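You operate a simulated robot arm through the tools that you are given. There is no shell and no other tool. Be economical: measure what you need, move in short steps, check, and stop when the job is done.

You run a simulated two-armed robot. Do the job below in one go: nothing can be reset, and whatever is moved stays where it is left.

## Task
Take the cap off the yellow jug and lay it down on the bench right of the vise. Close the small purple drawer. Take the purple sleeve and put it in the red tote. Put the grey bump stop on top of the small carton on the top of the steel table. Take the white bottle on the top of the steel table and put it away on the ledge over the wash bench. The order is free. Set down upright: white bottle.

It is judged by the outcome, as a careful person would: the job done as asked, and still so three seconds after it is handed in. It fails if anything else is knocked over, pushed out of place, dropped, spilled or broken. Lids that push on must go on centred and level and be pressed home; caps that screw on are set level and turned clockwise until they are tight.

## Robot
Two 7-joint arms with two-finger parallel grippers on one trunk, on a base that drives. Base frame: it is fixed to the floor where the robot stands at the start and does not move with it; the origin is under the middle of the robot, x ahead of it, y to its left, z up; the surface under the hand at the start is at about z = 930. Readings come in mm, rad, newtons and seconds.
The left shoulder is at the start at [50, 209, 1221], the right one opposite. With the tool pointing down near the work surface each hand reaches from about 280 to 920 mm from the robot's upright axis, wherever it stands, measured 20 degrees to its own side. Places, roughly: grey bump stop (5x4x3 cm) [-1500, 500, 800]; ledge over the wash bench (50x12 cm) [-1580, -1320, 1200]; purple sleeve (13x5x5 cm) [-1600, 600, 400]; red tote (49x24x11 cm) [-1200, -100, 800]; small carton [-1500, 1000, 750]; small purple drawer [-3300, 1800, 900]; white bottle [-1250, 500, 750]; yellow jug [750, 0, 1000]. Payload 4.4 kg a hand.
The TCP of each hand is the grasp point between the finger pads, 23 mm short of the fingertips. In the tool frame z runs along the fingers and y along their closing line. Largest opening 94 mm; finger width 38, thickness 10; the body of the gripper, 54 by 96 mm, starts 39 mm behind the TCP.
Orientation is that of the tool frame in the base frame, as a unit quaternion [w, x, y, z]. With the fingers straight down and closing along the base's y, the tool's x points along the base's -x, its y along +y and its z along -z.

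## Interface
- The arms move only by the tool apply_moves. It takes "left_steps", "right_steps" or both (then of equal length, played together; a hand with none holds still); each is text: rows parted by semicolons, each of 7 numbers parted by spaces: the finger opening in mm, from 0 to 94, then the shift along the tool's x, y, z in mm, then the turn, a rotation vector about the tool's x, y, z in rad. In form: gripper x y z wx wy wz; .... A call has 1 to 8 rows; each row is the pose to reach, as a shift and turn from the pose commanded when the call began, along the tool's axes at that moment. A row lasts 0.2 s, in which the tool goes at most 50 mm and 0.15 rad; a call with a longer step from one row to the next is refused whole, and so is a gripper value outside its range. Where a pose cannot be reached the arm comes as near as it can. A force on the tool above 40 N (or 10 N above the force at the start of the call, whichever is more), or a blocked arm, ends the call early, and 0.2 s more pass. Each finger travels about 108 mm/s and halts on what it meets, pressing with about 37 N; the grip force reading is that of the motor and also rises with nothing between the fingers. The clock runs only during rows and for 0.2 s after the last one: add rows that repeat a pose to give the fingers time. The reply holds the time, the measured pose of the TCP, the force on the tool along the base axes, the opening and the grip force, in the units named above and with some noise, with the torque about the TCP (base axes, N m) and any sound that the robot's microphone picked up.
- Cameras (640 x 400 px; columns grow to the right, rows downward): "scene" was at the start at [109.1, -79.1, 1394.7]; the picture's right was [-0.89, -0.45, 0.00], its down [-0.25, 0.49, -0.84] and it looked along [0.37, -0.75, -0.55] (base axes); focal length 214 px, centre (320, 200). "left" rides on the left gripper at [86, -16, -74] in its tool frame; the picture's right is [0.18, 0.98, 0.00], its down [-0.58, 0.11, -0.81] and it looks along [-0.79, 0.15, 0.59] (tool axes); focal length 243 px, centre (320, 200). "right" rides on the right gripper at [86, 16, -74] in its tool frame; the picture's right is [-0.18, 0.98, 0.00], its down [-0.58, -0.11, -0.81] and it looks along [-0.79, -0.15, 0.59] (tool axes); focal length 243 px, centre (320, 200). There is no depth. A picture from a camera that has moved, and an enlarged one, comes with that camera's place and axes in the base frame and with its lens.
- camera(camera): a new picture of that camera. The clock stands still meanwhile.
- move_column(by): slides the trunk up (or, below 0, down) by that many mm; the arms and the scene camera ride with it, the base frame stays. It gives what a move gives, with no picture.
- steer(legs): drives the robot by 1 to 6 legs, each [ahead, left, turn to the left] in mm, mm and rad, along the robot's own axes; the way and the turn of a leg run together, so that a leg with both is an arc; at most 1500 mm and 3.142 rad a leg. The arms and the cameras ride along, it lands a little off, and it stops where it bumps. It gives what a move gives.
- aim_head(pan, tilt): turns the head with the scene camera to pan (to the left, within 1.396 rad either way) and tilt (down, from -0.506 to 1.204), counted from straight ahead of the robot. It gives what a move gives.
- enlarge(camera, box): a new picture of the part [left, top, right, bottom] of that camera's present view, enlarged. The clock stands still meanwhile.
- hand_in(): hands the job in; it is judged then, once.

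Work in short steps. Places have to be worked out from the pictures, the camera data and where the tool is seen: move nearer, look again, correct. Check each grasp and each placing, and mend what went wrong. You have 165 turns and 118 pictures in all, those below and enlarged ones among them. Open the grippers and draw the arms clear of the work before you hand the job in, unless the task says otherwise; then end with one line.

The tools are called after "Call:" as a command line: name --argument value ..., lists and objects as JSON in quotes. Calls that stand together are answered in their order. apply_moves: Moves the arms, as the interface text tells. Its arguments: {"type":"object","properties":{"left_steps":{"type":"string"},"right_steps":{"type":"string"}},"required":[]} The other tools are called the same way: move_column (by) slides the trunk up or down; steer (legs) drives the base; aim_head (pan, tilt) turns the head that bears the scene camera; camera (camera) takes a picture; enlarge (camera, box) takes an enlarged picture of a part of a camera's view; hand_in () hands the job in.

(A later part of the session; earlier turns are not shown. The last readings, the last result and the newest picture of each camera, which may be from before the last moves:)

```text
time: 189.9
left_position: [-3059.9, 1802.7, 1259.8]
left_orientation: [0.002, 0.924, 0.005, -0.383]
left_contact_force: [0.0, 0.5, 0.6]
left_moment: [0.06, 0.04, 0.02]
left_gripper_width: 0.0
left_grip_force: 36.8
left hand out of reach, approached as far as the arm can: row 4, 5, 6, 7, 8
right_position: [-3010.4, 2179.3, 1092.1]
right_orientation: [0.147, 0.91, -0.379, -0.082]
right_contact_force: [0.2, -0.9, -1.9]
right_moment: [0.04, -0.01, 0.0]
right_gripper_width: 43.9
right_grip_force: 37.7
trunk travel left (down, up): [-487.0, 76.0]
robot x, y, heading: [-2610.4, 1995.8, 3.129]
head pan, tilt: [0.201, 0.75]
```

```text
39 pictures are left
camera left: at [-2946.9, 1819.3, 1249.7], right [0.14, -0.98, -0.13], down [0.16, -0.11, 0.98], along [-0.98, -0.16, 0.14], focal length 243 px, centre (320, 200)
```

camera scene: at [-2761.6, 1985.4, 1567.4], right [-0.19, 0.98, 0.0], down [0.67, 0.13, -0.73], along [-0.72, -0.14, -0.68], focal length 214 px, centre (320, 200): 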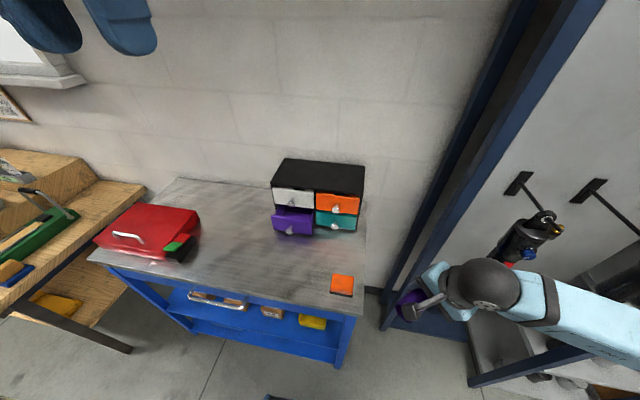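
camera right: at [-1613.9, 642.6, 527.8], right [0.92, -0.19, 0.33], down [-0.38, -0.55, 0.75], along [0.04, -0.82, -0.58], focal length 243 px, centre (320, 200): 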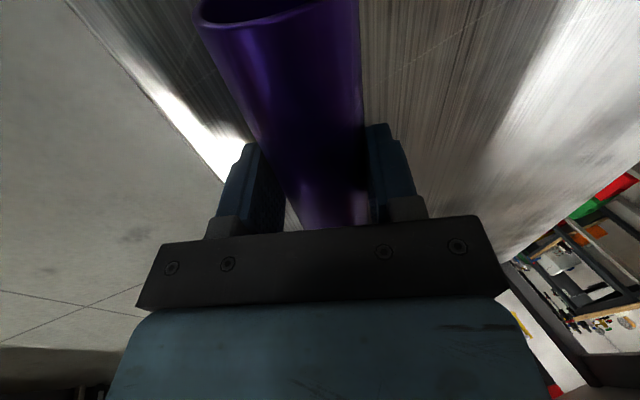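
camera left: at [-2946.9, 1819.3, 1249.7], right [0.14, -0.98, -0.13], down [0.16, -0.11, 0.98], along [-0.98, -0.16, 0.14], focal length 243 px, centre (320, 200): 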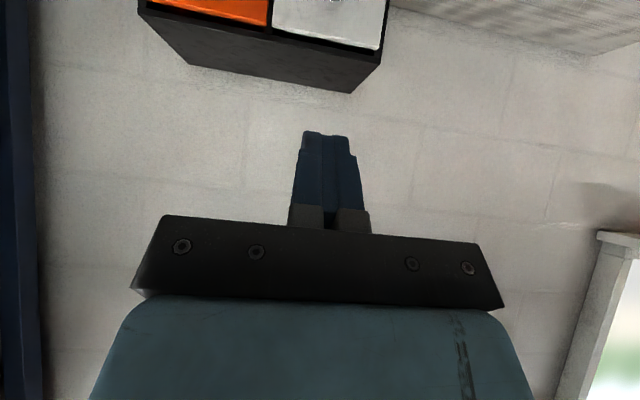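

I lower to z≈950 in front of the drawer, slightly steepening the hand.

Call:
apply_moves --left_steps "0 21 3 35 0 0.05 0; 0 42 6 70 0 0.1 0; 0 64 9 105 0 0.17 0; 0 85 12 140 0 0.17 0; 0 106 15 175 0 0.17 0; 0 127 18 210 0 0.17 0; 0 148 20 245 0 0.17 0; 0 163 22 276 0 0.17 0"

Call:
camera --camera "scene"

Call:
camera --camera "left"

```text
time: 191.7
left_position: [-3138.9, 1779.5, 949.9]
left_orientation: [0.002, 0.953, 0.005, -0.304]
left_contact_force: [0.5, 0.9, -0.9]
left_moment: [0.02, 0.05, 0.01]
left_gripper_width: 0.0
left_grip_force: 37.3
right_position: [-3011.0, 2179.2, 1089.7]
right_orientation: [0.148, 0.91, -0.379, -0.082]
right_contact_force: [-1.1, 0.4, -2.0]
right_moment: [0.0, -0.02, -0.01]
right_gripper_width: 43.8
right_grip_force: 37.0
trunk travel left (down, up): [-487.0, 76.0]
robot x, y, heading: [-2617.1, 2000.2, 3.13]
head pan, tilt: [0.201, 0.75]
```

```text
38 pictures are left
camera scene: at [-2763.3, 1986.6, 1567.2], right [-0.19, 0.98, 0.0], down [0.67, 0.13, -0.73], along [-0.72, -0.14, -0.68], focal length 214 px, centre (320, 200)
```

scene: 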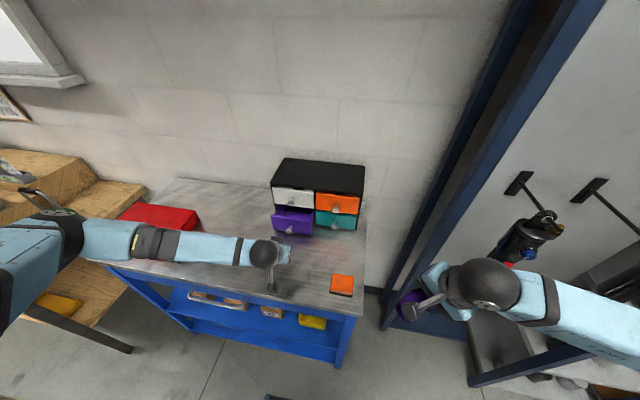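

```text
37 pictures are left
camera left: at [-3026.8, 1796.2, 959.6], right [0.16, -0.98, -0.11], down [-0.01, -0.11, 0.99], along [-0.99, -0.16, -0.02], focal length 243 px, centre (320, 200)
```

left: 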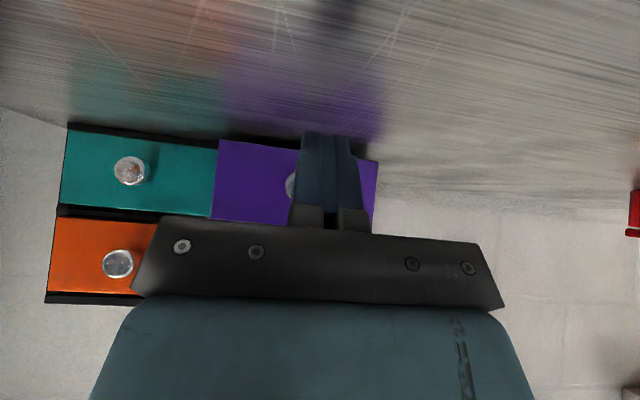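

Knob is ~5 mm toward +y. I push forward along −x, first approaching 60 mm then slowly.

Call:
apply_moves --left_steps "0 -18 -5 8 0 0 0; 0 -35 -5 20 0 0 0; 0 -51 -5 32 0 0 0; 0 -63 -5 40 0 0 0; 0 -71 -5 46 0 0 0; 0 -79 -5 52 0 0 0; 0 -87 -5 57 0 0 0; 0 -95 -5 63 0 0 0"

Call:
camera --camera "left"

```text
time: 193.5
left_position: [-3251.6, 1783.7, 954.4]
left_orientation: [0.001, 0.953, 0.004, -0.303]
left_contact_force: [4.3, -0.7, 0.5]
left_moment: [-0.05, -0.05, 0.02]
left_gripper_width: 0.0
left_grip_force: 37.7
right_position: [-3009.6, 2178.2, 1090.7]
right_orientation: [0.147, 0.91, -0.379, -0.083]
right_contact_force: [-1.1, -0.6, -1.5]
right_moment: [0.02, -0.03, 0.01]
right_gripper_width: 43.7
right_grip_force: 36.7
trunk travel left (down, up): [-487.0, 76.0]
robot x, y, heading: [-2611.6, 2003.1, 3.131]
head pan, tilt: [0.201, 0.75]
```

```text
36 pictures are left
camera left: at [-3138.7, 1799.6, 964.6], right [0.16, -0.98, -0.11], down [-0.01, -0.11, 0.99], along [-0.99, -0.16, -0.02], focal length 243 px, centre (320, 200)
```

left: 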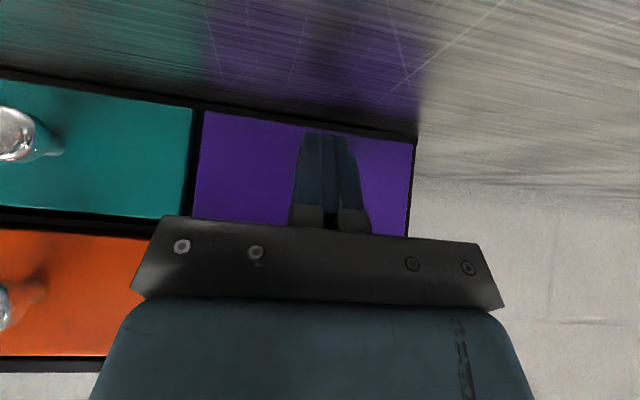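

The drawer is sliding in (4 N) and almost flush. I push on until it stops.

Call:
apply_moves --left_steps "0 -5 0 3.5 0 0 0; 0 -10 0 7 0 0 0; 0 -15 0 10.5 0 0 0; 0 -20 0 14 0 0 0; 0 -25 0 17.5 0 0 0"

Call:
camera --camera "left"

```text
time: 194.0
left_position: [-3251.7, 1784.4, 952.5]
left_orientation: [0.0, 0.954, 0.005, -0.299]
left_contact_force: [22.1, -1.4, 9.4]
left_moment: [0.03, 0.1, 0.0]
left_gripper_width: 0.0
left_grip_force: 37.2
right_position: [-3008.2, 2178.3, 1091.0]
right_orientation: [0.148, 0.91, -0.378, -0.083]
right_contact_force: [-0.4, 0.6, -1.5]
right_moment: [0.0, -0.03, 0.0]
right_gripper_width: 43.8
right_grip_force: 36.7
trunk travel left (down, up): [-487.0, 76.0]
robot x, y, heading: [-2613.9, 1998.4, 3.139]
head pan, tilt: [0.201, 0.75]
stopped in row 2 (left hand): the force on the tool passed its limit at 46 N (the readings are from after the stop); the commanded pose is now the measured one
```

```text
35 pictures are left
camera left: at [-3139.0, 1800.1, 963.4], right [0.16, -0.98, -0.11], down [-0.02, -0.11, 0.99], along [-0.99, -0.16, -0.03], focal length 243 px, centre (320, 200)
```

left: 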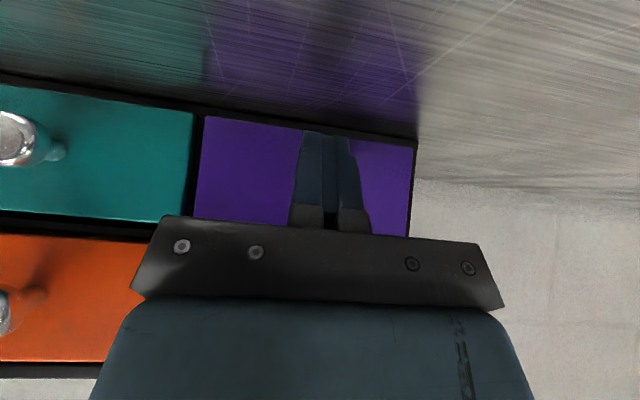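

It stopped hard: closed. I withdraw the hand and check from the scene camera.

Call:
apply_moves --left_steps "0 30 0 -20 0 0 0; 0 62 0 -44 0 0 0; 0 95 0 -68 0 0 0; 0 77 0 -107 0 0 0; 0 55 0 -147 0 0 0; 0 33 0 -187 0 0 0; 0 10 0 -227 0 0 0; 0 -12 0 -260 0 0 0"

Call:
enlarge --camera "scene" --box '[250, 150, 380, 260]'

```text
time: 195.8
left_position: [-3116.2, 1785.4, 1171.9]
left_orientation: [0.001, 0.954, 0.005, -0.299]
left_contact_force: [0.5, -0.1, 0.0]
left_moment: [0.0, 0.0, -0.04]
left_gripper_width: 0.2
left_grip_force: 36.7
right_position: [-3009.2, 2178.9, 1090.6]
right_orientation: [0.147, 0.91, -0.378, -0.082]
right_contact_force: [-0.4, 0.9, -1.9]
right_moment: [0.03, 0.04, -0.03]
right_gripper_width: 43.6
right_grip_force: 37.1
trunk travel left (down, up): [-487.0, 76.0]
robot x, y, heading: [-2614.9, 1997.9, 3.132]
head pan, tilt: [0.201, 0.75]
```

```text
3.64 times, centred on (315, 205) of scene
camera zoom: at [-2760.7, 1985.8, 1567.3], right [-0.19, 0.98, 0.0], down [0.67, 0.13, -0.73], along [-0.72, -0.14, -0.68], focal length 780 px, centre (338, 182)
```

zoom: 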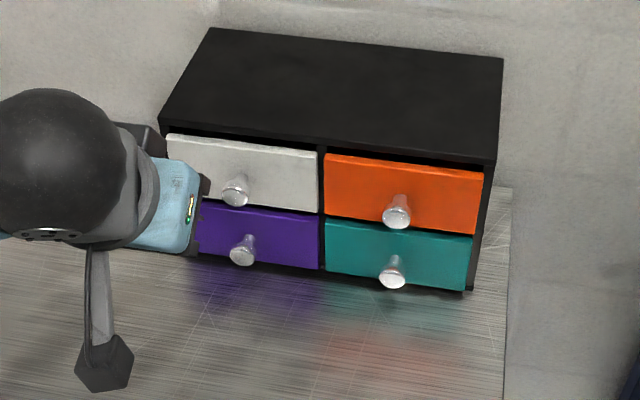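

Drawer is closed. I retract the left hand, then drive back around the table to its front for the tote and the bottle.

Call:
apply_moves --left_steps "0 -6 1 -43 0 0.1 0; 0 -12 2 -87 0 0.2 0; 0 -18 3 -130 0 0.3 0; 0 -24 4 -174 0 0.4 0; 0 -31 5 -217 0 0.5 0; 0 -37 6 -260 0 0.61 0; 0 -43 8 -304 0 0.61 0; 0 -50 9 -348 0 0.61 0"

Call:
steer --legs '[[-1500, 0, 0], [-580, 0, 0], [0, 1500, 0], [0, 740, 0]]'

Call:
aim_head --pan 0.0 --tilt 0.75

Call:
camera --camera "scene"

```text
time: 197.6
left_position: [-2956.5, 1776.5, 1485.5]
left_orientation: [0.0, 1.0, 0.004, 0.001]
left_contact_force: [-0.1, -0.6, 0.3]
left_moment: [0.0, 0.0, -0.03]
left_gripper_width: 0.0
left_grip_force: 36.8
right_position: [-3008.1, 2180.5, 1090.7]
right_orientation: [0.148, 0.91, -0.378, -0.083]
right_contact_force: [-0.4, -0.3, -1.7]
right_moment: [0.01, -0.02, -0.02]
right_gripper_width: 43.6
right_grip_force: 36.5
trunk travel left (down, up): [-487.0, 76.0]
robot x, y, heading: [-2618.3, 1999.4, 3.133]
head pan, tilt: [0.201, 0.75]
```

```text
time: 227.5
left_position: [-846.1, -489.6, 1484.6]
left_orientation: [0.001, 1.0, 0.013, 0.001]
left_contact_force: [-0.1, 0.2, -0.5]
left_moment: [0.01, -0.02, -0.03]
left_gripper_width: 0.0
left_grip_force: 36.7
right_position: [-903.3, -86.8, 1090.7]
right_orientation: [0.147, 0.913, -0.371, -0.081]
right_contact_force: [-0.4, 0.6, -1.0]
right_moment: [0.0, 0.05, 0.02]
right_gripper_width: 43.9
right_grip_force: 36.7
trunk travel left (down, up): [-487.0, 76.0]
robot x, y, heading: [-504.0, -262.8, -3.131]
head pan, tilt: [0.201, 0.75]
```

```text
time: 228.2
left_position: [-845.2, -488.0, 1484.4]
left_orientation: [-0.001, 1.0, 0.013, 0.001]
left_contact_force: [-0.9, 0.9, 1.0]
left_moment: [0.01, -0.01, -0.02]
left_gripper_width: 0.0
left_grip_force: 36.9
right_position: [-903.1, -86.7, 1089.8]
right_orientation: [0.148, 0.913, -0.371, -0.082]
right_contact_force: [-0.5, 0.0, -1.2]
right_moment: [0.03, -0.02, -0.02]
right_gripper_width: 43.7
right_grip_force: 37.1
trunk travel left (down, up): [-487.0, 76.0]
robot x, y, heading: [-508.9, -257.5, -3.129]
head pan, tilt: [0.0, 0.75]
```

```text
33 pictures are left
camera scene: at [-653.2, -258.6, 1567.4], right [-0.01, 1.0, 0.0], down [0.68, 0.01, -0.73], along [-0.73, -0.01, -0.68], focal length 214 px, centre (320, 200)
```

scene: 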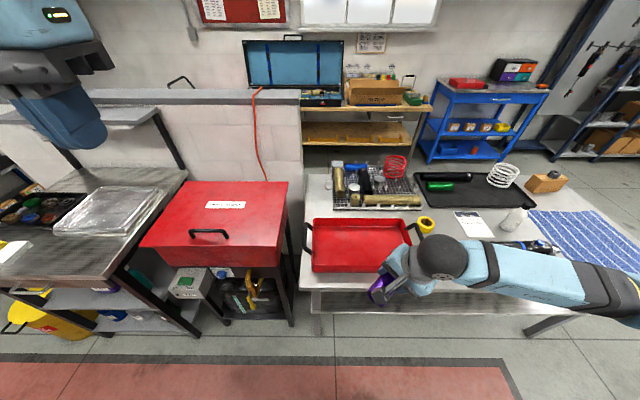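

Tote centre ≈(−1200, −92), floor ≈820. I move the sleeve above it at z≈1000.

Call:
apply_moves --right_steps "32 -28 24 23 0 0 0; 32 -57 48 46 0 0 0; 32 -85 72 69 0 0 0; 32 -113 95 92 0 0 0; 32 -141 119 115 0 0 0; 32 -170 143 138 0 0 0; 32 -198 167 161 0 0 0; 32 -198 167 161 0 0 0"

Call:
camera --camera "scene"

Call:
camera --camera "right"

```text
time: 230.0
left_position: [-845.1, -488.3, 1486.0]
left_orientation: [0.0, 1.0, 0.013, 0.002]
left_contact_force: [-0.3, 0.4, -0.2]
left_moment: [-0.01, -0.01, 0.04]
left_gripper_width: 0.0
left_grip_force: 36.6
right_position: [-1194.7, -93.8, 1001.4]
right_orientation: [0.149, 0.913, -0.371, -0.083]
right_contact_force: [0.1, -0.1, -1.1]
right_moment: [0.0, -0.03, 0.0]
right_gripper_width: 44.1
right_grip_force: 36.7
trunk travel left (down, up): [-487.0, 76.0]
robot x, y, heading: [-504.8, -255.9, -3.134]
head pan, tilt: [0.0, 0.75]
```

```text
32 pictures are left
camera scene: at [-652.3, -257.9, 1567.5], right [-0.01, 1.0, 0.0], down [0.68, 0.01, -0.73], along [-0.73, -0.01, -0.68], focal length 214 px, centre (320, 200)
```

scene: 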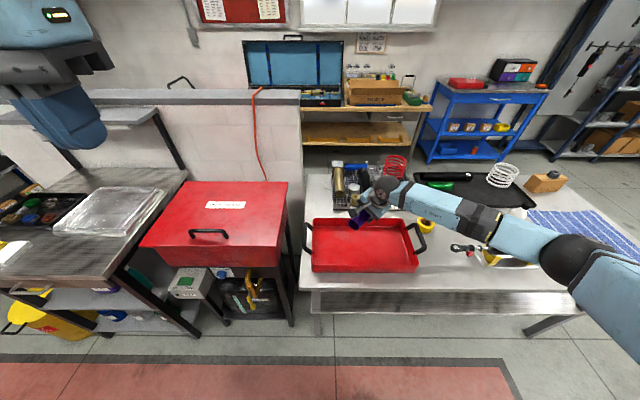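

```text
31 pictures are left
camera right: at [-1125.6, -151.0, 1074.6], right [-0.77, -0.54, 0.33], down [-0.13, 0.65, 0.75], along [-0.62, 0.53, -0.58], focal length 243 px, centre (320, 200)
```

right: 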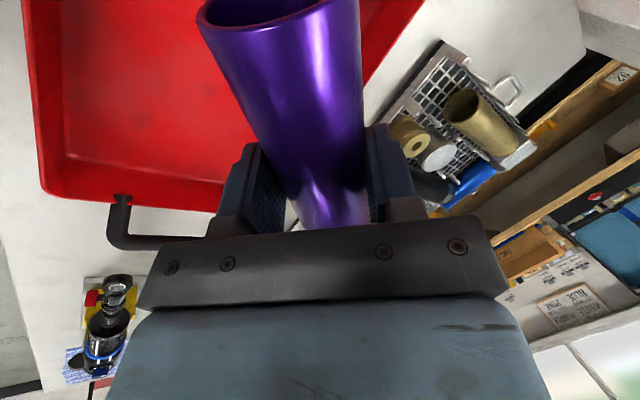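

Within the tote. I nudge 18 mm toward centre and lower to z≈890.

Call:
apply_moves --right_steps "32 6 -16 33 0 0 0; 32 12 -32 66 0 0 0; 32 17 -48 99 0 0 0; 32 17 -48 99 0 0 0"

Call:
apply_moves --right_steps "32 0.2 -1.6 4.7 0 0 0; 32 0.4 -3.2 9.4 0 0 0; 32 0.6 -4.9 14 0 0 0; 32 0.8 -6.5 19 0 0 0; 32 1 -8.2 23.5 0 0 0; 32 1.2 -9.8 28 0 0 0; 32 1.4 -11.5 33 0 0 0"

Call:
camera --camera "right"

```text
time: 231.0
left_position: [-845.2, -488.4, 1484.4]
left_orientation: [0.0, 1.0, 0.013, 0.002]
left_contact_force: [0.5, 0.9, -0.1]
left_moment: [0.01, 0.02, -0.02]
left_gripper_width: 0.0
left_grip_force: 36.7
right_position: [-1176.0, -95.6, 891.5]
right_orientation: [0.149, 0.913, -0.371, -0.082]
right_contact_force: [-0.2, 0.4, -2.3]
right_moment: [0.01, 0.06, 0.01]
right_gripper_width: 43.9
right_grip_force: 37.1
trunk travel left (down, up): [-487.0, 76.0]
robot x, y, heading: [-505.3, -257.2, -3.132]
head pan, tilt: [0.0, 0.75]
```

```text
time: 232.6
left_position: [-846.2, -488.2, 1484.5]
left_orientation: [0.0, 1.0, 0.013, 0.0]
left_contact_force: [1.2, -0.6, 0.2]
left_moment: [0.03, 0.04, 0.02]
left_gripper_width: 0.0
left_grip_force: 37.3
right_position: [-1175.4, -94.7, 856.9]
right_orientation: [0.148, 0.913, -0.371, -0.08]
right_contact_force: [-0.8, -0.9, -2.6]
right_moment: [0.01, -0.01, -0.02]
right_gripper_width: 43.9
right_grip_force: 37.3
trunk travel left (down, up): [-487.0, 76.0]
robot x, y, heading: [-507.0, -257.0, -3.136]
head pan, tilt: [0.0, 0.75]
```

```text
30 pictures are left
camera right: at [-1107.9, -151.4, 929.0], right [-0.77, -0.54, 0.33], down [-0.13, 0.65, 0.75], along [-0.62, 0.53, -0.58], focal length 243 px, centre (320, 200)
```

right: 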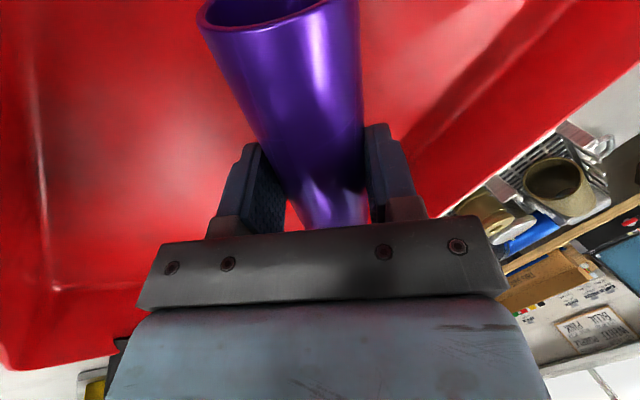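

Inside the tote, no contact yet. I keep creeping down.

Call:
apply_moves --right_steps "32 0.1 -1 2.8 0 0 0; 32 0.2 -2 5.6 0 0 0; 32 0.3 -3 8.5 0 0 0; 32 0.4 -4 11.3 0 0 0; 32 0.5 -5 14 0 0 0; 32 0.6 -6 17 0 0 0"

```text
time: 234.0
left_position: [-843.6, -488.7, 1485.5]
left_orientation: [-0.001, 1.0, 0.013, -0.001]
left_contact_force: [-0.4, 0.4, -1.5]
left_moment: [0.02, -0.01, -0.02]
left_gripper_width: 0.2
left_grip_force: 37.1
right_position: [-1177.3, -95.9, 841.2]
right_orientation: [0.149, 0.913, -0.37, -0.084]
right_contact_force: [0.5, 1.4, 13.1]
right_moment: [0.02, 0.04, 0.05]
right_gripper_width: 43.7
right_grip_force: 36.8
trunk travel left (down, up): [-487.0, 76.0]
robot x, y, heading: [-506.0, -258.1, -3.133]
head pan, tilt: [0.0, 0.75]
```

Contact (13 N). I open and withdraw upward.

Call:
apply_moves --right_steps "40 0 0.5 -1 0 0 0; 46 0 0.5 -1 0 0 0; 54 0 0.5 -1 0 0 0; 60 0 0.5 -1 0 0 0; 60 0 0 -30 0 0 0; 60 0 0 -70 0 0 0; 60 0 0 -110 0 0 0; 60 0 0 -150 0 0 0"

Call:
camera --camera "scene"

```text
time: 235.8
left_position: [-845.4, -487.6, 1485.2]
left_orientation: [-0.001, 1.0, 0.014, 0.0]
left_contact_force: [0.6, 0.1, -0.4]
left_moment: [0.0, 0.03, -0.02]
left_gripper_width: 0.0
left_grip_force: 37.4
right_position: [-1137.2, -63.1, 980.7]
right_orientation: [0.148, 0.913, -0.371, -0.082]
right_contact_force: [-0.3, -0.1, -0.1]
right_moment: [-0.01, -0.01, -0.02]
right_gripper_width: 59.9
right_grip_force: 0.0
trunk travel left (down, up): [-487.0, 76.0]
robot x, y, heading: [-508.8, -258.8, -3.134]
head pan, tilt: [0.0, 0.75]
```

```text
29 pictures are left
camera scene: at [-651.9, -258.0, 1567.5], right [-0.01, 1.0, 0.0], down [0.68, 0.01, -0.73], along [-0.73, -0.01, -0.68], focal length 214 px, centre (320, 200)
```

scene: 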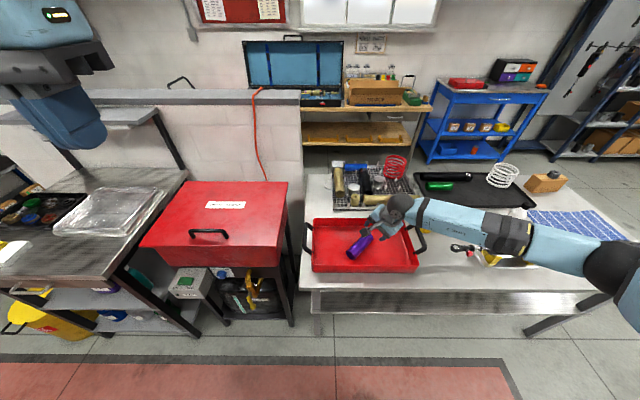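

The sleeve lies in the tote. I straighten the right hand to point down, raise it, and shift the robot to the bottle.

Call:
apply_moves --right_steps "60 -1 6 -16 0.05 0.028 -0.127; 60 -2 12 -32 0.1 0.056 -0.254; 60 -2 17 -48 0.152 0.084 -0.381; 60 -3 22 -64 0.203 0.112 -0.508; 60 -3 28 -80 0.254 0.14 -0.635; 60 -4 33 -94 0.305 0.169 -0.764; 60 -4 33 -94 0.305 0.169 -0.764"

Call:
steer --legs '[[0, -600, 0]]'

Call:
camera --camera "scene"

```text
time: 237.4
left_position: [-845.7, -488.5, 1484.6]
left_orientation: [0.0, 1.0, 0.012, 0.001]
left_contact_force: [0.4, 1.0, -0.1]
left_moment: [-0.01, -0.01, 0.0]
left_gripper_width: 0.0
left_grip_force: 36.8
right_position: [-1137.2, -64.3, 1080.9]
right_orientation: [-0.001, 1.0, 0.001, 0.001]
right_contact_force: [0.2, -0.5, 0.1]
right_moment: [0.01, 0.02, 0.0]
right_gripper_width: 59.8
right_grip_force: 0.0
trunk travel left (down, up): [-487.0, 76.0]
robot x, y, heading: [-499.8, -256.0, -3.133]
head pan, tilt: [0.0, 0.75]
```

```text
time: 243.1
left_position: [-849.6, 111.5, 1484.2]
left_orientation: [-0.001, 1.0, 0.008, 0.002]
left_contact_force: [1.0, -0.8, 1.3]
left_moment: [-0.01, -0.03, 0.0]
left_gripper_width: 0.0
left_grip_force: 37.1
right_position: [-1139.2, 538.1, 1080.3]
right_orientation: [0.0, 1.0, -0.003, 0.001]
right_contact_force: [-0.6, 0.0, 0.6]
right_moment: [0.02, 0.02, 0.01]
right_gripper_width: 60.2
right_grip_force: 0.1
trunk travel left (down, up): [-487.0, 76.0]
robot x, y, heading: [-506.7, 337.5, -3.136]
head pan, tilt: [0.0, 0.75]
```

```text
28 pictures are left
camera scene: at [-655.8, 339.9, 1567.4], right [0.0, 1.0, 0.0], down [0.68, 0.0, -0.73], along [-0.73, 0.0, -0.68], focal length 214 px, centre (320, 200)
```

scene: 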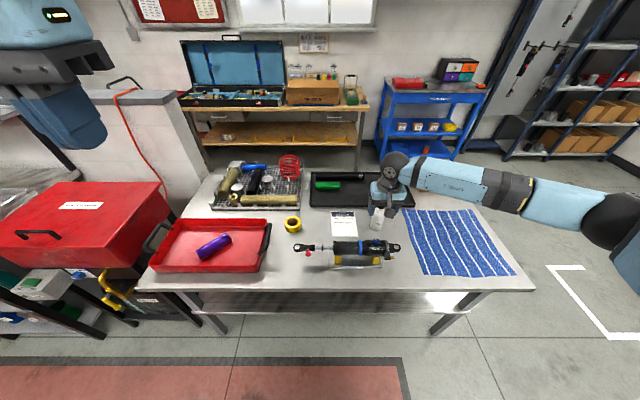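

The bottle is just beyond the hand. I look with the right-hand camera.

Call:
camera --camera "right"

Call:
enlarge --camera "scene" --box '[320, 170, 440, 260]'

```text
27 pictures are left
camera right: at [-1053.6, 521.0, 1155.6], right [-0.19, -0.98, 0.0], down [-0.58, 0.11, 0.81], along [-0.79, 0.15, -0.59], focal length 243 px, centre (320, 200)
```

right: 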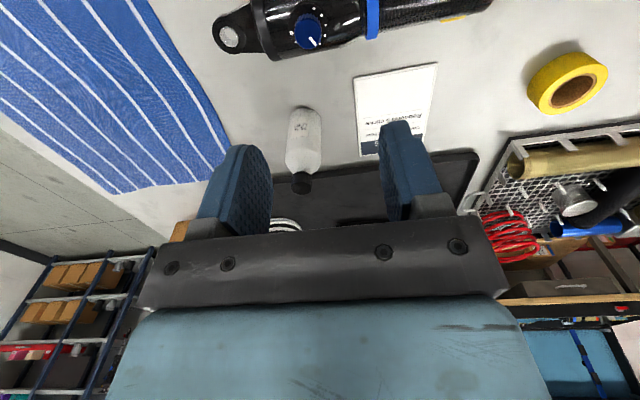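

```text
4.44 times, centred on (380, 215) of scene
camera zoom: at [-655.8, 339.9, 1567.4], right [0.0, 1.0, 0.0], down [0.68, 0.0, -0.73], along [-0.73, 0.0, -0.68], focal length 953 px, centre (53, 133)
```

zoom: 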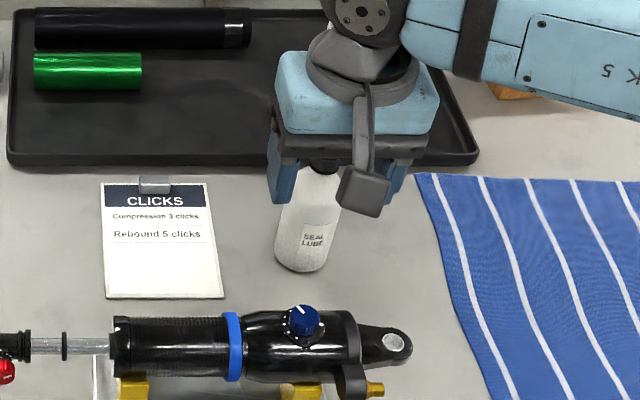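

Bottle at about (−1288, 594), top ≈949, cap ≈30 mm tall. I move above it at z≈1005 and check.

Call:
apply_moves --right_steps "70 -38 -14 0 0 0 0; 80 -76 -28 0 0 0 0; 80 -114 -42 0 0 0 0; 80 -149 -56 10 0 0 0; 80 -149 -56 45 0 0 0; 80 -149 -56 75 0 0 0; 80 -149 -56 75 0 0 0"

Call:
camera --camera "right"

```text
time: 244.7
left_position: [-849.6, 111.0, 1483.9]
left_orientation: [-0.001, 1.0, 0.01, 0.002]
left_contact_force: [-0.4, 0.3, -0.8]
left_moment: [-0.05, -0.01, -0.01]
left_gripper_width: 0.1
left_grip_force: 36.8
right_position: [-1287.0, 595.9, 1007.2]
right_orientation: [0.001, 1.0, -0.003, 0.002]
right_contact_force: [-0.1, -1.1, 0.6]
right_moment: [0.01, 0.01, -0.01]
right_gripper_width: 79.9
right_grip_force: 0.1
trunk travel left (down, up): [-487.0, 76.0]
robot x, y, heading: [-506.5, 338.4, -3.142]
head pan, tilt: [0.0, 0.75]
```

```text
25 pictures are left
camera right: at [-1201.7, 577.9, 1080.8], right [-0.19, -0.98, 0.0], down [-0.58, 0.11, 0.81], along [-0.79, 0.15, -0.59], focal length 243 px, centre (320, 200)
```

right: 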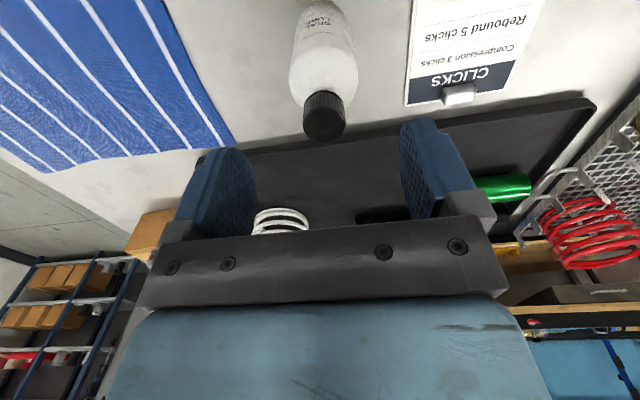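

Cap ≈(−1296, 594). I nudge and lower to z≈960, then look.

Call:
apply_moves --right_steps "80 -8 1 15 0 0 0; 80 -8 1 32 0 0 0; 80 -8 1 47 0 0 0; 80 -8 1 47 0 0 0"

Call:
camera --camera "right"

```text
time: 245.7
left_position: [-849.0, 112.1, 1484.0]
left_orientation: [-0.001, 1.0, 0.01, 0.001]
left_contact_force: [-0.1, 0.6, -0.3]
left_moment: [-0.04, 0.0, -0.01]
left_gripper_width: 0.1
left_grip_force: 37.7
right_position: [-1295.2, 594.4, 958.8]
right_orientation: [0.001, 1.0, -0.004, 0.0]
right_contact_force: [-0.9, -0.4, 0.0]
right_moment: [-0.01, -0.03, 0.0]
right_gripper_width: 79.9
right_grip_force: 0.1
trunk travel left (down, up): [-487.0, 76.0]
robot x, y, heading: [-510.3, 343.9, -3.145]
head pan, tilt: [0.0, 0.75]
```

```text
24 pictures are left
camera right: at [-1209.9, 576.9, 1033.2], right [-0.19, -0.98, 0.0], down [-0.58, 0.11, 0.81], along [-0.79, 0.15, -0.59], focal length 243 px, centre (320, 200)
```

right: 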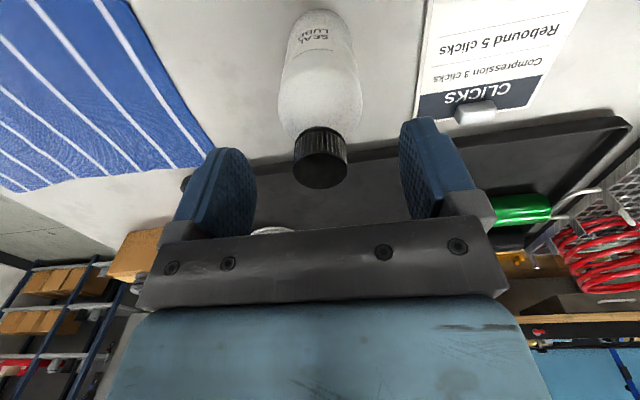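

Well aligned. I lower to z≈936 (shift 5 mm back) and close on the cap.

Call:
apply_moves --right_steps "80 -3 0 10 0 0 0; 80 -5 0 22 0 0 0; 65 -5 0 22 0 0 0; 48 -5 0 22 0 0 0; 32 -5 0 22 0 0 0; 20 -5 0 22 0 0 0; 20 -5 0 22 0 0 0"

Call:
camera --camera "right"

```text
time: 247.3
left_position: [-847.9, 111.8, 1485.3]
left_orientation: [-0.001, 1.0, 0.009, 0.0]
left_contact_force: [0.4, 1.0, -0.6]
left_moment: [0.0, -0.01, -0.03]
left_gripper_width: 0.2
left_grip_force: 36.8
right_position: [-1299.7, 596.0, 941.5]
right_orientation: [0.0, 1.0, -0.003, -0.002]
right_contact_force: [-2.6, 1.6, 15.7]
right_moment: [0.08, 0.12, -0.02]
right_gripper_width: 29.8
right_grip_force: 37.0
trunk travel left (down, up): [-487.0, 76.0]
robot x, y, heading: [-509.7, 339.1, -3.139]
head pan, tilt: [0.0, 0.75]
```

```text
23 pictures are left
camera right: at [-1214.3, 576.9, 1014.3], right [-0.19, -0.98, 0.0], down [-0.58, 0.11, 0.81], along [-0.79, 0.15, -0.59], focal length 243 px, centre (320, 200)
```

right: 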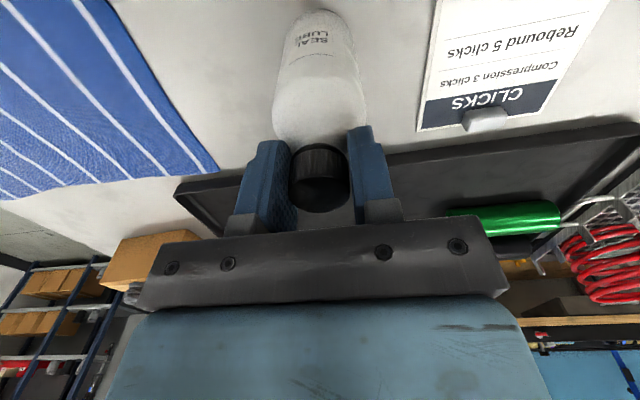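

Gripped on the cap (29.8 mm). I lift it slowly and check.

Call:
apply_moves --right_steps "20 0 0 -3 0 0 0; 20 0 0 -20 0 0 0; 20 0 0 -60 0 0 0; 20 0 0 -100 0 0 0; 20 0 0 -140 0 0 0; 20 0 0 -180 0 0 0; 20 0 0 -180 0 0 0"

Call:
camera --camera "right"

```text
time: 248.9
left_position: [-850.2, 111.5, 1484.2]
left_orientation: [0.0, 1.0, 0.01, 0.002]
left_contact_force: [0.4, -0.3, 0.4]
left_moment: [0.04, 0.0, -0.02]
left_gripper_width: 0.2
left_grip_force: 36.9
right_position: [-1301.3, 594.4, 1115.8]
right_orientation: [0.001, 1.0, -0.004, 0.001]
right_contact_force: [-0.1, 0.3, -2.7]
right_moment: [0.0, 0.01, -0.02]
right_gripper_width: 27.0
right_grip_force: 36.9
trunk travel left (down, up): [-487.0, 76.0]
robot x, y, heading: [-508.3, 341.9, -3.136]
head pan, tilt: [0.0, 0.75]
```

```text
22 pictures are left
camera right: at [-1215.3, 577.1, 1190.5], right [-0.19, -0.98, 0.0], down [-0.58, 0.11, 0.81], along [-0.79, 0.15, -0.59], focal length 243 px, centre (320, 200)
```

right: 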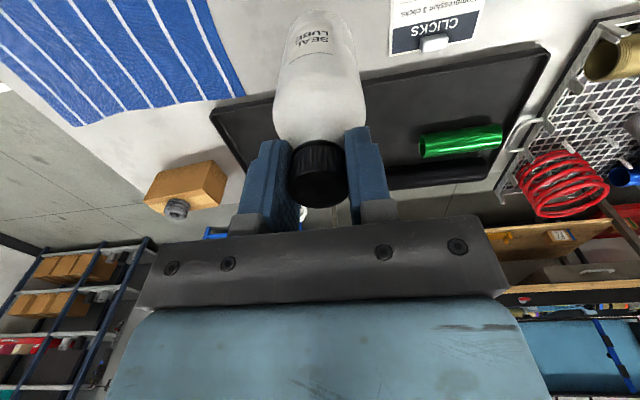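

Bottle is held upright. I retract it toward the robot and drive along to the wash bench.

Call:
apply_moves --right_steps "20 48 0 0 0 0 0; 20 96 0 0 0 0 0; 20 144 0 -5 0 0 0; 20 192 0 -15 0 0 0; 20 240 0 -25 0 0 0; 20 288 0 -35 0 0 0; 20 336 0 -45 0 0 0; 20 370 0 -60 0 0 0"

Call:
steer --legs '[[0, 1450, 0], [0, 150, 0]]'

Call:
aim_head --pan 0.0 --tilt 0.45

Call:
camera --camera "scene"

```text
time: 250.7
left_position: [-850.4, 112.4, 1486.3]
left_orientation: [0.0, 1.0, 0.009, 0.001]
left_contact_force: [0.0, 0.4, 0.5]
left_moment: [-0.01, 0.04, -0.01]
left_gripper_width: 0.1
left_grip_force: 37.3
right_position: [-929.3, 592.0, 1175.3]
right_orientation: [0.001, 1.0, -0.002, 0.0]
right_contact_force: [0.7, 0.0, -1.8]
right_moment: [-0.03, 0.02, -0.01]
right_gripper_width: 27.3
right_grip_force: 37.2
trunk travel left (down, up): [-487.0, 76.0]
robot x, y, heading: [-508.4, 342.0, -3.147]
head pan, tilt: [0.0, 0.75]
```

```text
time: 265.2
left_position: [-858.2, -1483.9, 1484.8]
left_orientation: [0.0, 1.0, 0.005, 0.0]
left_contact_force: [0.5, 0.7, -0.1]
left_moment: [0.0, -0.01, -0.02]
left_gripper_width: 0.0
left_grip_force: 36.6
right_position: [-934.4, -1003.6, 1175.6]
right_orientation: [0.0, 1.0, -0.008, 0.001]
right_contact_force: [1.0, 0.2, -1.9]
right_moment: [-0.01, 0.0, -0.03]
right_gripper_width: 26.7
right_grip_force: 37.3
trunk travel left (down, up): [-487.0, 76.0]
robot x, y, heading: [-512.8, -1257.0, 3.132]
head pan, tilt: [0.0, 0.75]
```

```text
time: 266.0
left_position: [-858.2, -1485.4, 1484.4]
left_orientation: [-0.002, 1.0, 0.005, 0.001]
left_contact_force: [-0.2, 0.0, -0.4]
left_moment: [0.02, 0.01, 0.02]
left_gripper_width: 0.0
left_grip_force: 37.7
right_position: [-934.3, -1004.1, 1175.6]
right_orientation: [0.0, 1.0, -0.008, 0.001]
right_contact_force: [0.1, -0.8, -2.0]
right_moment: [0.01, -0.03, -0.03]
right_gripper_width: 27.0
right_grip_force: 37.3
trunk travel left (down, up): [-487.0, 76.0]
robot x, y, heading: [-514.8, -1261.7, 3.135]
head pan, tilt: [0.0, 0.45]
```

```text
21 pictures are left
camera scene: at [-671.2, -1259.0, 1593.7], right [0.01, 1.0, 0.0], down [0.44, 0.0, -0.9], along [-0.9, 0.01, -0.44], focal length 214 px, centre (320, 200)
```

scene: 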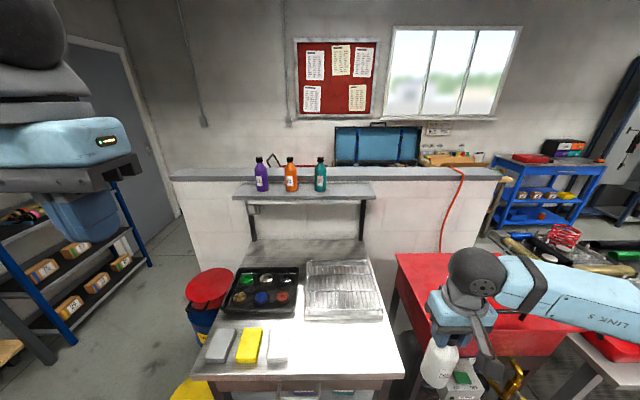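

The ledge (z≈1211, x≈−1510…−1640) holds three bottles; free spot right of the teal one near (−1557, −1120). I raise the bottle and trunk, then drive closer.

Call:
apply_moves --right_steps "20 0 0 -40 0 0 0; 20 0 0 -80 0 0 0; 20 0 0 -120 0 0 0; 20 0 0 -160 0 0 0"

Call:
move_column --by 70

Call:
steer --legs '[[185, 140, 0]]'

Call:
camera --camera "scene"

```text
time: 267.0
left_position: [-858.0, -1486.5, 1483.5]
left_orientation: [-0.002, 1.0, 0.005, 0.001]
left_contact_force: [0.1, 0.1, 0.2]
left_moment: [-0.02, 0.02, -0.04]
left_gripper_width: 0.2
left_grip_force: 37.1
right_position: [-934.6, -1005.6, 1335.0]
right_orientation: [-0.001, 1.0, -0.008, 0.001]
right_contact_force: [0.9, -0.2, -2.0]
right_moment: [0.01, 0.03, 0.01]
right_gripper_width: 26.8
right_grip_force: 37.3
trunk travel left (down, up): [-487.0, 76.0]
robot x, y, heading: [-512.9, -1260.0, 3.13]
head pan, tilt: [0.0, 0.45]
```

```text
time: 268.1
left_position: [-858.2, -1485.3, 1554.4]
left_orientation: [-0.001, 1.0, 0.006, 0.001]
left_contact_force: [-0.1, 0.7, -0.8]
left_moment: [-0.05, 0.02, -0.01]
left_gripper_width: 0.1
left_grip_force: 37.2
right_position: [-936.2, -1004.0, 1406.0]
right_orientation: [0.0, 1.0, -0.008, 0.0]
right_contact_force: [-0.2, 0.7, -2.5]
right_moment: [-0.01, 0.0, 0.03]
right_gripper_width: 27.4
right_grip_force: 37.3
trunk travel left (down, up): [-557.0, 6.0]
robot x, y, heading: [-511.4, -1261.5, 3.129]
head pan, tilt: [0.0, 0.45]
```

```text
time: 270.0
left_position: [-1042.8, -1621.4, 1554.0]
left_orientation: [-0.002, 1.0, 0.002, 0.003]
left_contact_force: [0.3, 0.2, 0.1]
left_moment: [0.02, -0.01, 0.03]
left_gripper_width: 0.2
left_grip_force: 37.6
right_position: [-1116.9, -1141.1, 1403.9]
right_orientation: [-0.001, 1.0, -0.011, 0.001]
right_contact_force: [-0.5, -0.5, -3.3]
right_moment: [0.03, 0.02, -0.05]
right_gripper_width: 26.7
right_grip_force: 36.7
trunk travel left (down, up): [-557.0, 6.0]
robot x, y, heading: [-693.8, -1396.3, 3.128]
head pan, tilt: [0.0, 0.45]
stopped in leg 1: the robot was blocked; the commanded pose is now the measured one
```

```text
20 pictures are left
camera scene: at [-855.7, -1396.5, 1663.4], right [0.01, 1.0, 0.0], down [0.44, 0.0, -0.9], along [-0.9, 0.01, -0.44], focal length 214 px, centre (320, 200)
```

scene: 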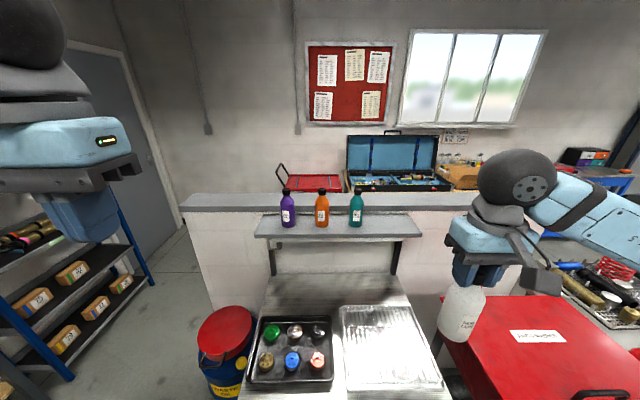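

The base just touched the bench; I back 15 mm and extend the bottle toward the free spot, keeping it high.

Call:
steer --legs '[[-15, 0, 0]]'

Call:
apply_moves --right_steps "20 -45 -1 0 0 0 0; 20 -90 -1 0 0 0 0; 20 -135 -2 0 0 0 0; 20 -180 -2 0 0 0 0; 20 -225 -3 0 0 0 0; 20 -270 -4 0 0 0 0; 20 -315 -5 0 0 0 0; 20 -360 -6 0 0 0 0"

Call:
camera --camera "scene"

```text
time: 270.8
left_position: [-1029.8, -1621.5, 1553.3]
left_orientation: [-0.001, 1.0, 0.002, 0.003]
left_contact_force: [-0.2, 0.4, 0.0]
left_moment: [0.0, -0.08, -0.02]
left_gripper_width: 0.0
left_grip_force: 37.3
right_position: [-1105.5, -1140.1, 1403.9]
right_orientation: [0.0, 1.0, -0.01, 0.003]
right_contact_force: [-0.9, 0.2, -1.9]
right_moment: [0.03, -0.01, 0.0]
right_gripper_width: 27.0
right_grip_force: 37.4
trunk travel left (down, up): [-557.0, 6.0]
robot x, y, heading: [-681.9, -1396.3, 3.126]
head pan, tilt: [0.0, 0.45]
```

```text
time: 272.6
left_position: [-1027.9, -1623.0, 1554.6]
left_orientation: [-0.002, 1.0, 0.003, 0.002]
left_contact_force: [-0.3, 0.1, -0.2]
left_moment: [0.03, -0.02, 0.03]
left_gripper_width: 0.0
left_grip_force: 36.7
right_position: [-1463.6, -1128.6, 1403.4]
right_orientation: [-0.001, 1.0, -0.009, 0.001]
right_contact_force: [0.0, -0.3, -2.2]
right_moment: [-0.01, -0.02, -0.03]
right_gripper_width: 26.8
right_grip_force: 37.8
trunk travel left (down, up): [-557.0, 6.0]
robot x, y, heading: [-683.1, -1399.1, 3.126]
head pan, tilt: [0.0, 0.45]
```

```text
19 pictures are left
camera scene: at [-840.2, -1396.7, 1663.5], right [0.01, 1.0, 0.0], down [0.44, 0.0, -0.9], along [-0.9, 0.01, -0.44], focal length 214 px, centre (320, 200)
```

scene: 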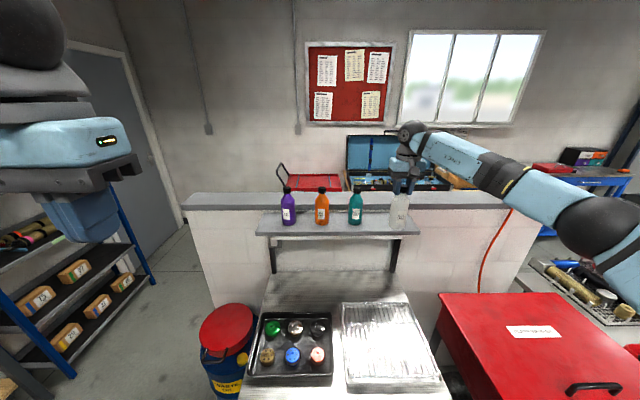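

I extend the last 95 mm over the ledge and check.

Call:
apply_moves --right_steps "20 -35 0 0 0 0 0; 20 -70 0 0 0 0 0; 20 -95 0 0 0 0 0; 20 -95 0 0 0 0 0"

Call:
camera --camera "right"

Call:
enlarge --camera "scene" --box '[330, 110, 450, 260]'

```text
time: 273.6
left_position: [-1024.9, -1616.8, 1555.0]
left_orientation: [0.001, 1.0, 0.003, 0.001]
left_contact_force: [0.4, 0.8, 0.4]
left_moment: [-0.01, 0.0, 0.03]
left_gripper_width: 0.0
left_grip_force: 36.9
right_position: [-1542.1, -1120.5, 1405.5]
right_orientation: [0.001, 1.0, -0.011, -0.001]
right_contact_force: [0.7, 0.3, -2.0]
right_moment: [-0.04, 0.02, -0.02]
right_gripper_width: 27.2
right_grip_force: 36.6
right hand out of reach, approached as far as the arm can: row 3, 4
trunk travel left (down, up): [-557.0, 6.0]
robot x, y, heading: [-679.0, -1400.5, 3.128]
head pan, tilt: [0.0, 0.45]
```

```text
18 pictures are left
camera right: at [-1456.4, -1139.6, 1479.1], right [-0.2, -0.98, 0.0], down [-0.58, 0.12, 0.81], along [-0.79, 0.16, -0.59], focal length 243 px, centre (320, 200)
```

right: 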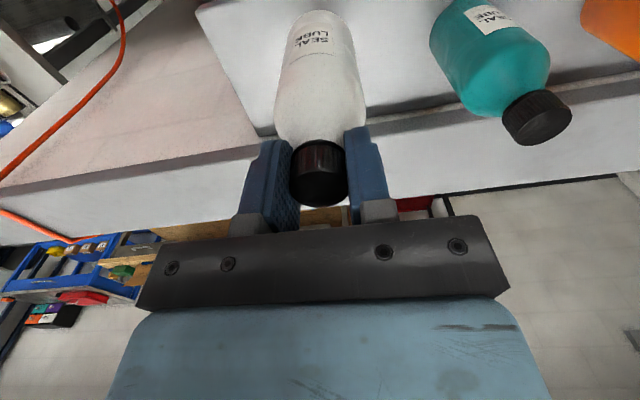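

```text
2.67 times, centred on (390, 185) of scene
camera zoom: at [-837.2, -1391.1, 1663.9], right [0.01, 1.0, 0.0], down [0.43, -0.01, -0.9], along [-0.9, 0.01, -0.44], focal length 572 px, centre (133, 240)
```

zoom: 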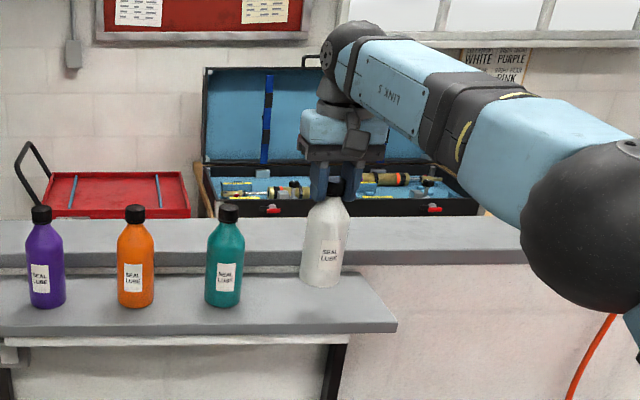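

Reach limit at this height; lowering brings the wrist nearer shoulder level, so I lower 35 mm while extending to x≈−1567.

Call:
apply_moves --right_steps "20 -3 0 15 0 0 0; 20 -8 0 28 0 0 0; 20 -16 0 36 0 0 0; 20 -24 0 38 0 0 0; 20 -24 0 38 0 0 0"

Call:
enlarge --camera "scene" --box '[330, 150, 440, 250]'

```text
time: 274.8
left_position: [-1025.8, -1620.1, 1554.0]
left_orientation: [0.0, 1.0, 0.003, 0.001]
left_contact_force: [-1.1, 0.9, 0.5]
left_moment: [-0.03, 0.02, -0.01]
left_gripper_width: 0.2
left_grip_force: 37.1
right_position: [-1544.4, -1125.1, 1367.0]
right_orientation: [0.0, 1.0, -0.01, 0.0]
right_contact_force: [0.7, 0.9, -3.0]
right_moment: [-0.04, 0.03, 0.01]
right_gripper_width: 26.8
right_grip_force: 37.4
right hand out of reach, approached as far as the arm can: row 2, 3, 4, 5
trunk travel left (down, up): [-557.0, 6.0]
robot x, y, heading: [-680.0, -1397.0, 3.125]
head pan, tilt: [0.0, 0.45]
```

```text
4.00 times, centred on (385, 200) of scene
camera zoom: at [-837.9, -1393.1, 1663.8], right [0.01, 1.0, 0.0], down [0.44, -0.01, -0.9], along [-0.9, 0.01, -0.44], focal length 858 px, centre (60, 200)
```

zoom: 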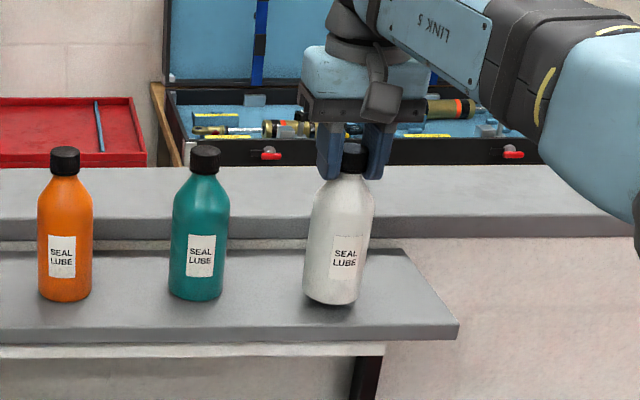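

The bottle is upright, well inside the ledge (~45 mm from its front edge). I lower in small steps until contact.

Call:
apply_moves --right_steps "20 0 0 4 0 0 0; 20 0 0 8 0 0 0; 20 0 0 11 0 0 0; 20 0 0 14 0 0 0; 20 0 0 17 0 0 0; 20 0 0 17 0 0 0"

Call:
enlarge --camera "scene" --box '[330, 150, 440, 250]'

```text
time: 276.2
left_position: [-1024.4, -1621.6, 1555.8]
left_orientation: [-0.001, 1.0, 0.002, 0.0]
left_contact_force: [0.9, -0.9, 0.4]
left_moment: [0.01, -0.01, 0.01]
left_gripper_width: 0.2
left_grip_force: 36.6
right_position: [-1543.9, -1126.0, 1353.3]
right_orientation: [0.0, 1.0, -0.01, -0.001]
right_contact_force: [-6.6, 2.0, 16.5]
right_moment: [0.23, 0.46, 0.03]
right_gripper_width: 27.0
right_grip_force: 36.9
trunk travel left (down, up): [-557.0, 6.0]
robot x, y, heading: [-681.3, -1397.7, 3.127]
head pan, tilt: [0.0, 0.45]
```

```text
4.00 times, centred on (385, 200) of scene
camera zoom: at [-836.0, -1395.3, 1664.3], right [0.01, 1.0, 0.0], down [0.43, 0.0, -0.9], along [-0.9, 0.01, -0.43], focal length 858 px, centre (60, 200)
```

zoom: 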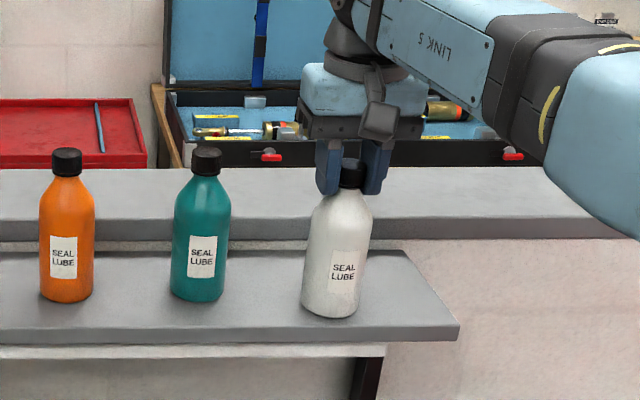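

Bottle stands on the ledge with margin at the front. I relieve the pressure slightly and open.

Call:
apply_moves --right_steps "20 0 0 -1.5 0 0 0; 26 0 0 -1.5 0 0 0; 34 0 0 -1.5 0 0 0; 46 0 0 -1.5 0 0 0; 58 0 0 -1.5 0 0 0; 58 0 0 -15 0 0 0; 58 0 0 -40 0 0 0; 58 0 0 -75 0 0 0"

Call:
enlarge --camera "scene" --box '[330, 150, 440, 250]'

```text
time: 278.0
left_position: [-1024.0, -1619.5, 1555.4]
left_orientation: [0.001, 1.0, 0.003, 0.001]
left_contact_force: [0.0, -0.3, -0.2]
left_moment: [0.0, -0.01, -0.01]
left_gripper_width: 0.0
left_grip_force: 36.7
right_position: [-1537.6, -1125.3, 1414.2]
right_orientation: [0.002, 1.0, -0.009, 0.002]
right_contact_force: [0.3, 0.7, 0.3]
right_moment: [-0.01, 0.01, 0.02]
right_gripper_width: 57.8
right_grip_force: 0.0
right hand out of reach, approached as far as the arm can: row 8
trunk travel left (down, up): [-557.0, 6.0]
robot x, y, heading: [-680.7, -1396.8, 3.134]
head pan, tilt: [0.0, 0.45]
```

```text
4.00 times, centred on (385, 200) of scene
camera zoom: at [-836.6, -1393.4, 1663.9], right [0.01, 1.0, 0.0], down [0.43, -0.01, -0.9], along [-0.9, 0.01, -0.43], focal length 858 px, centre (60, 200)
```

zoom: 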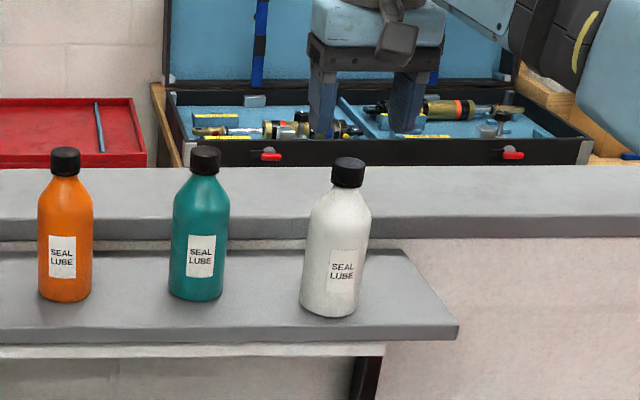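

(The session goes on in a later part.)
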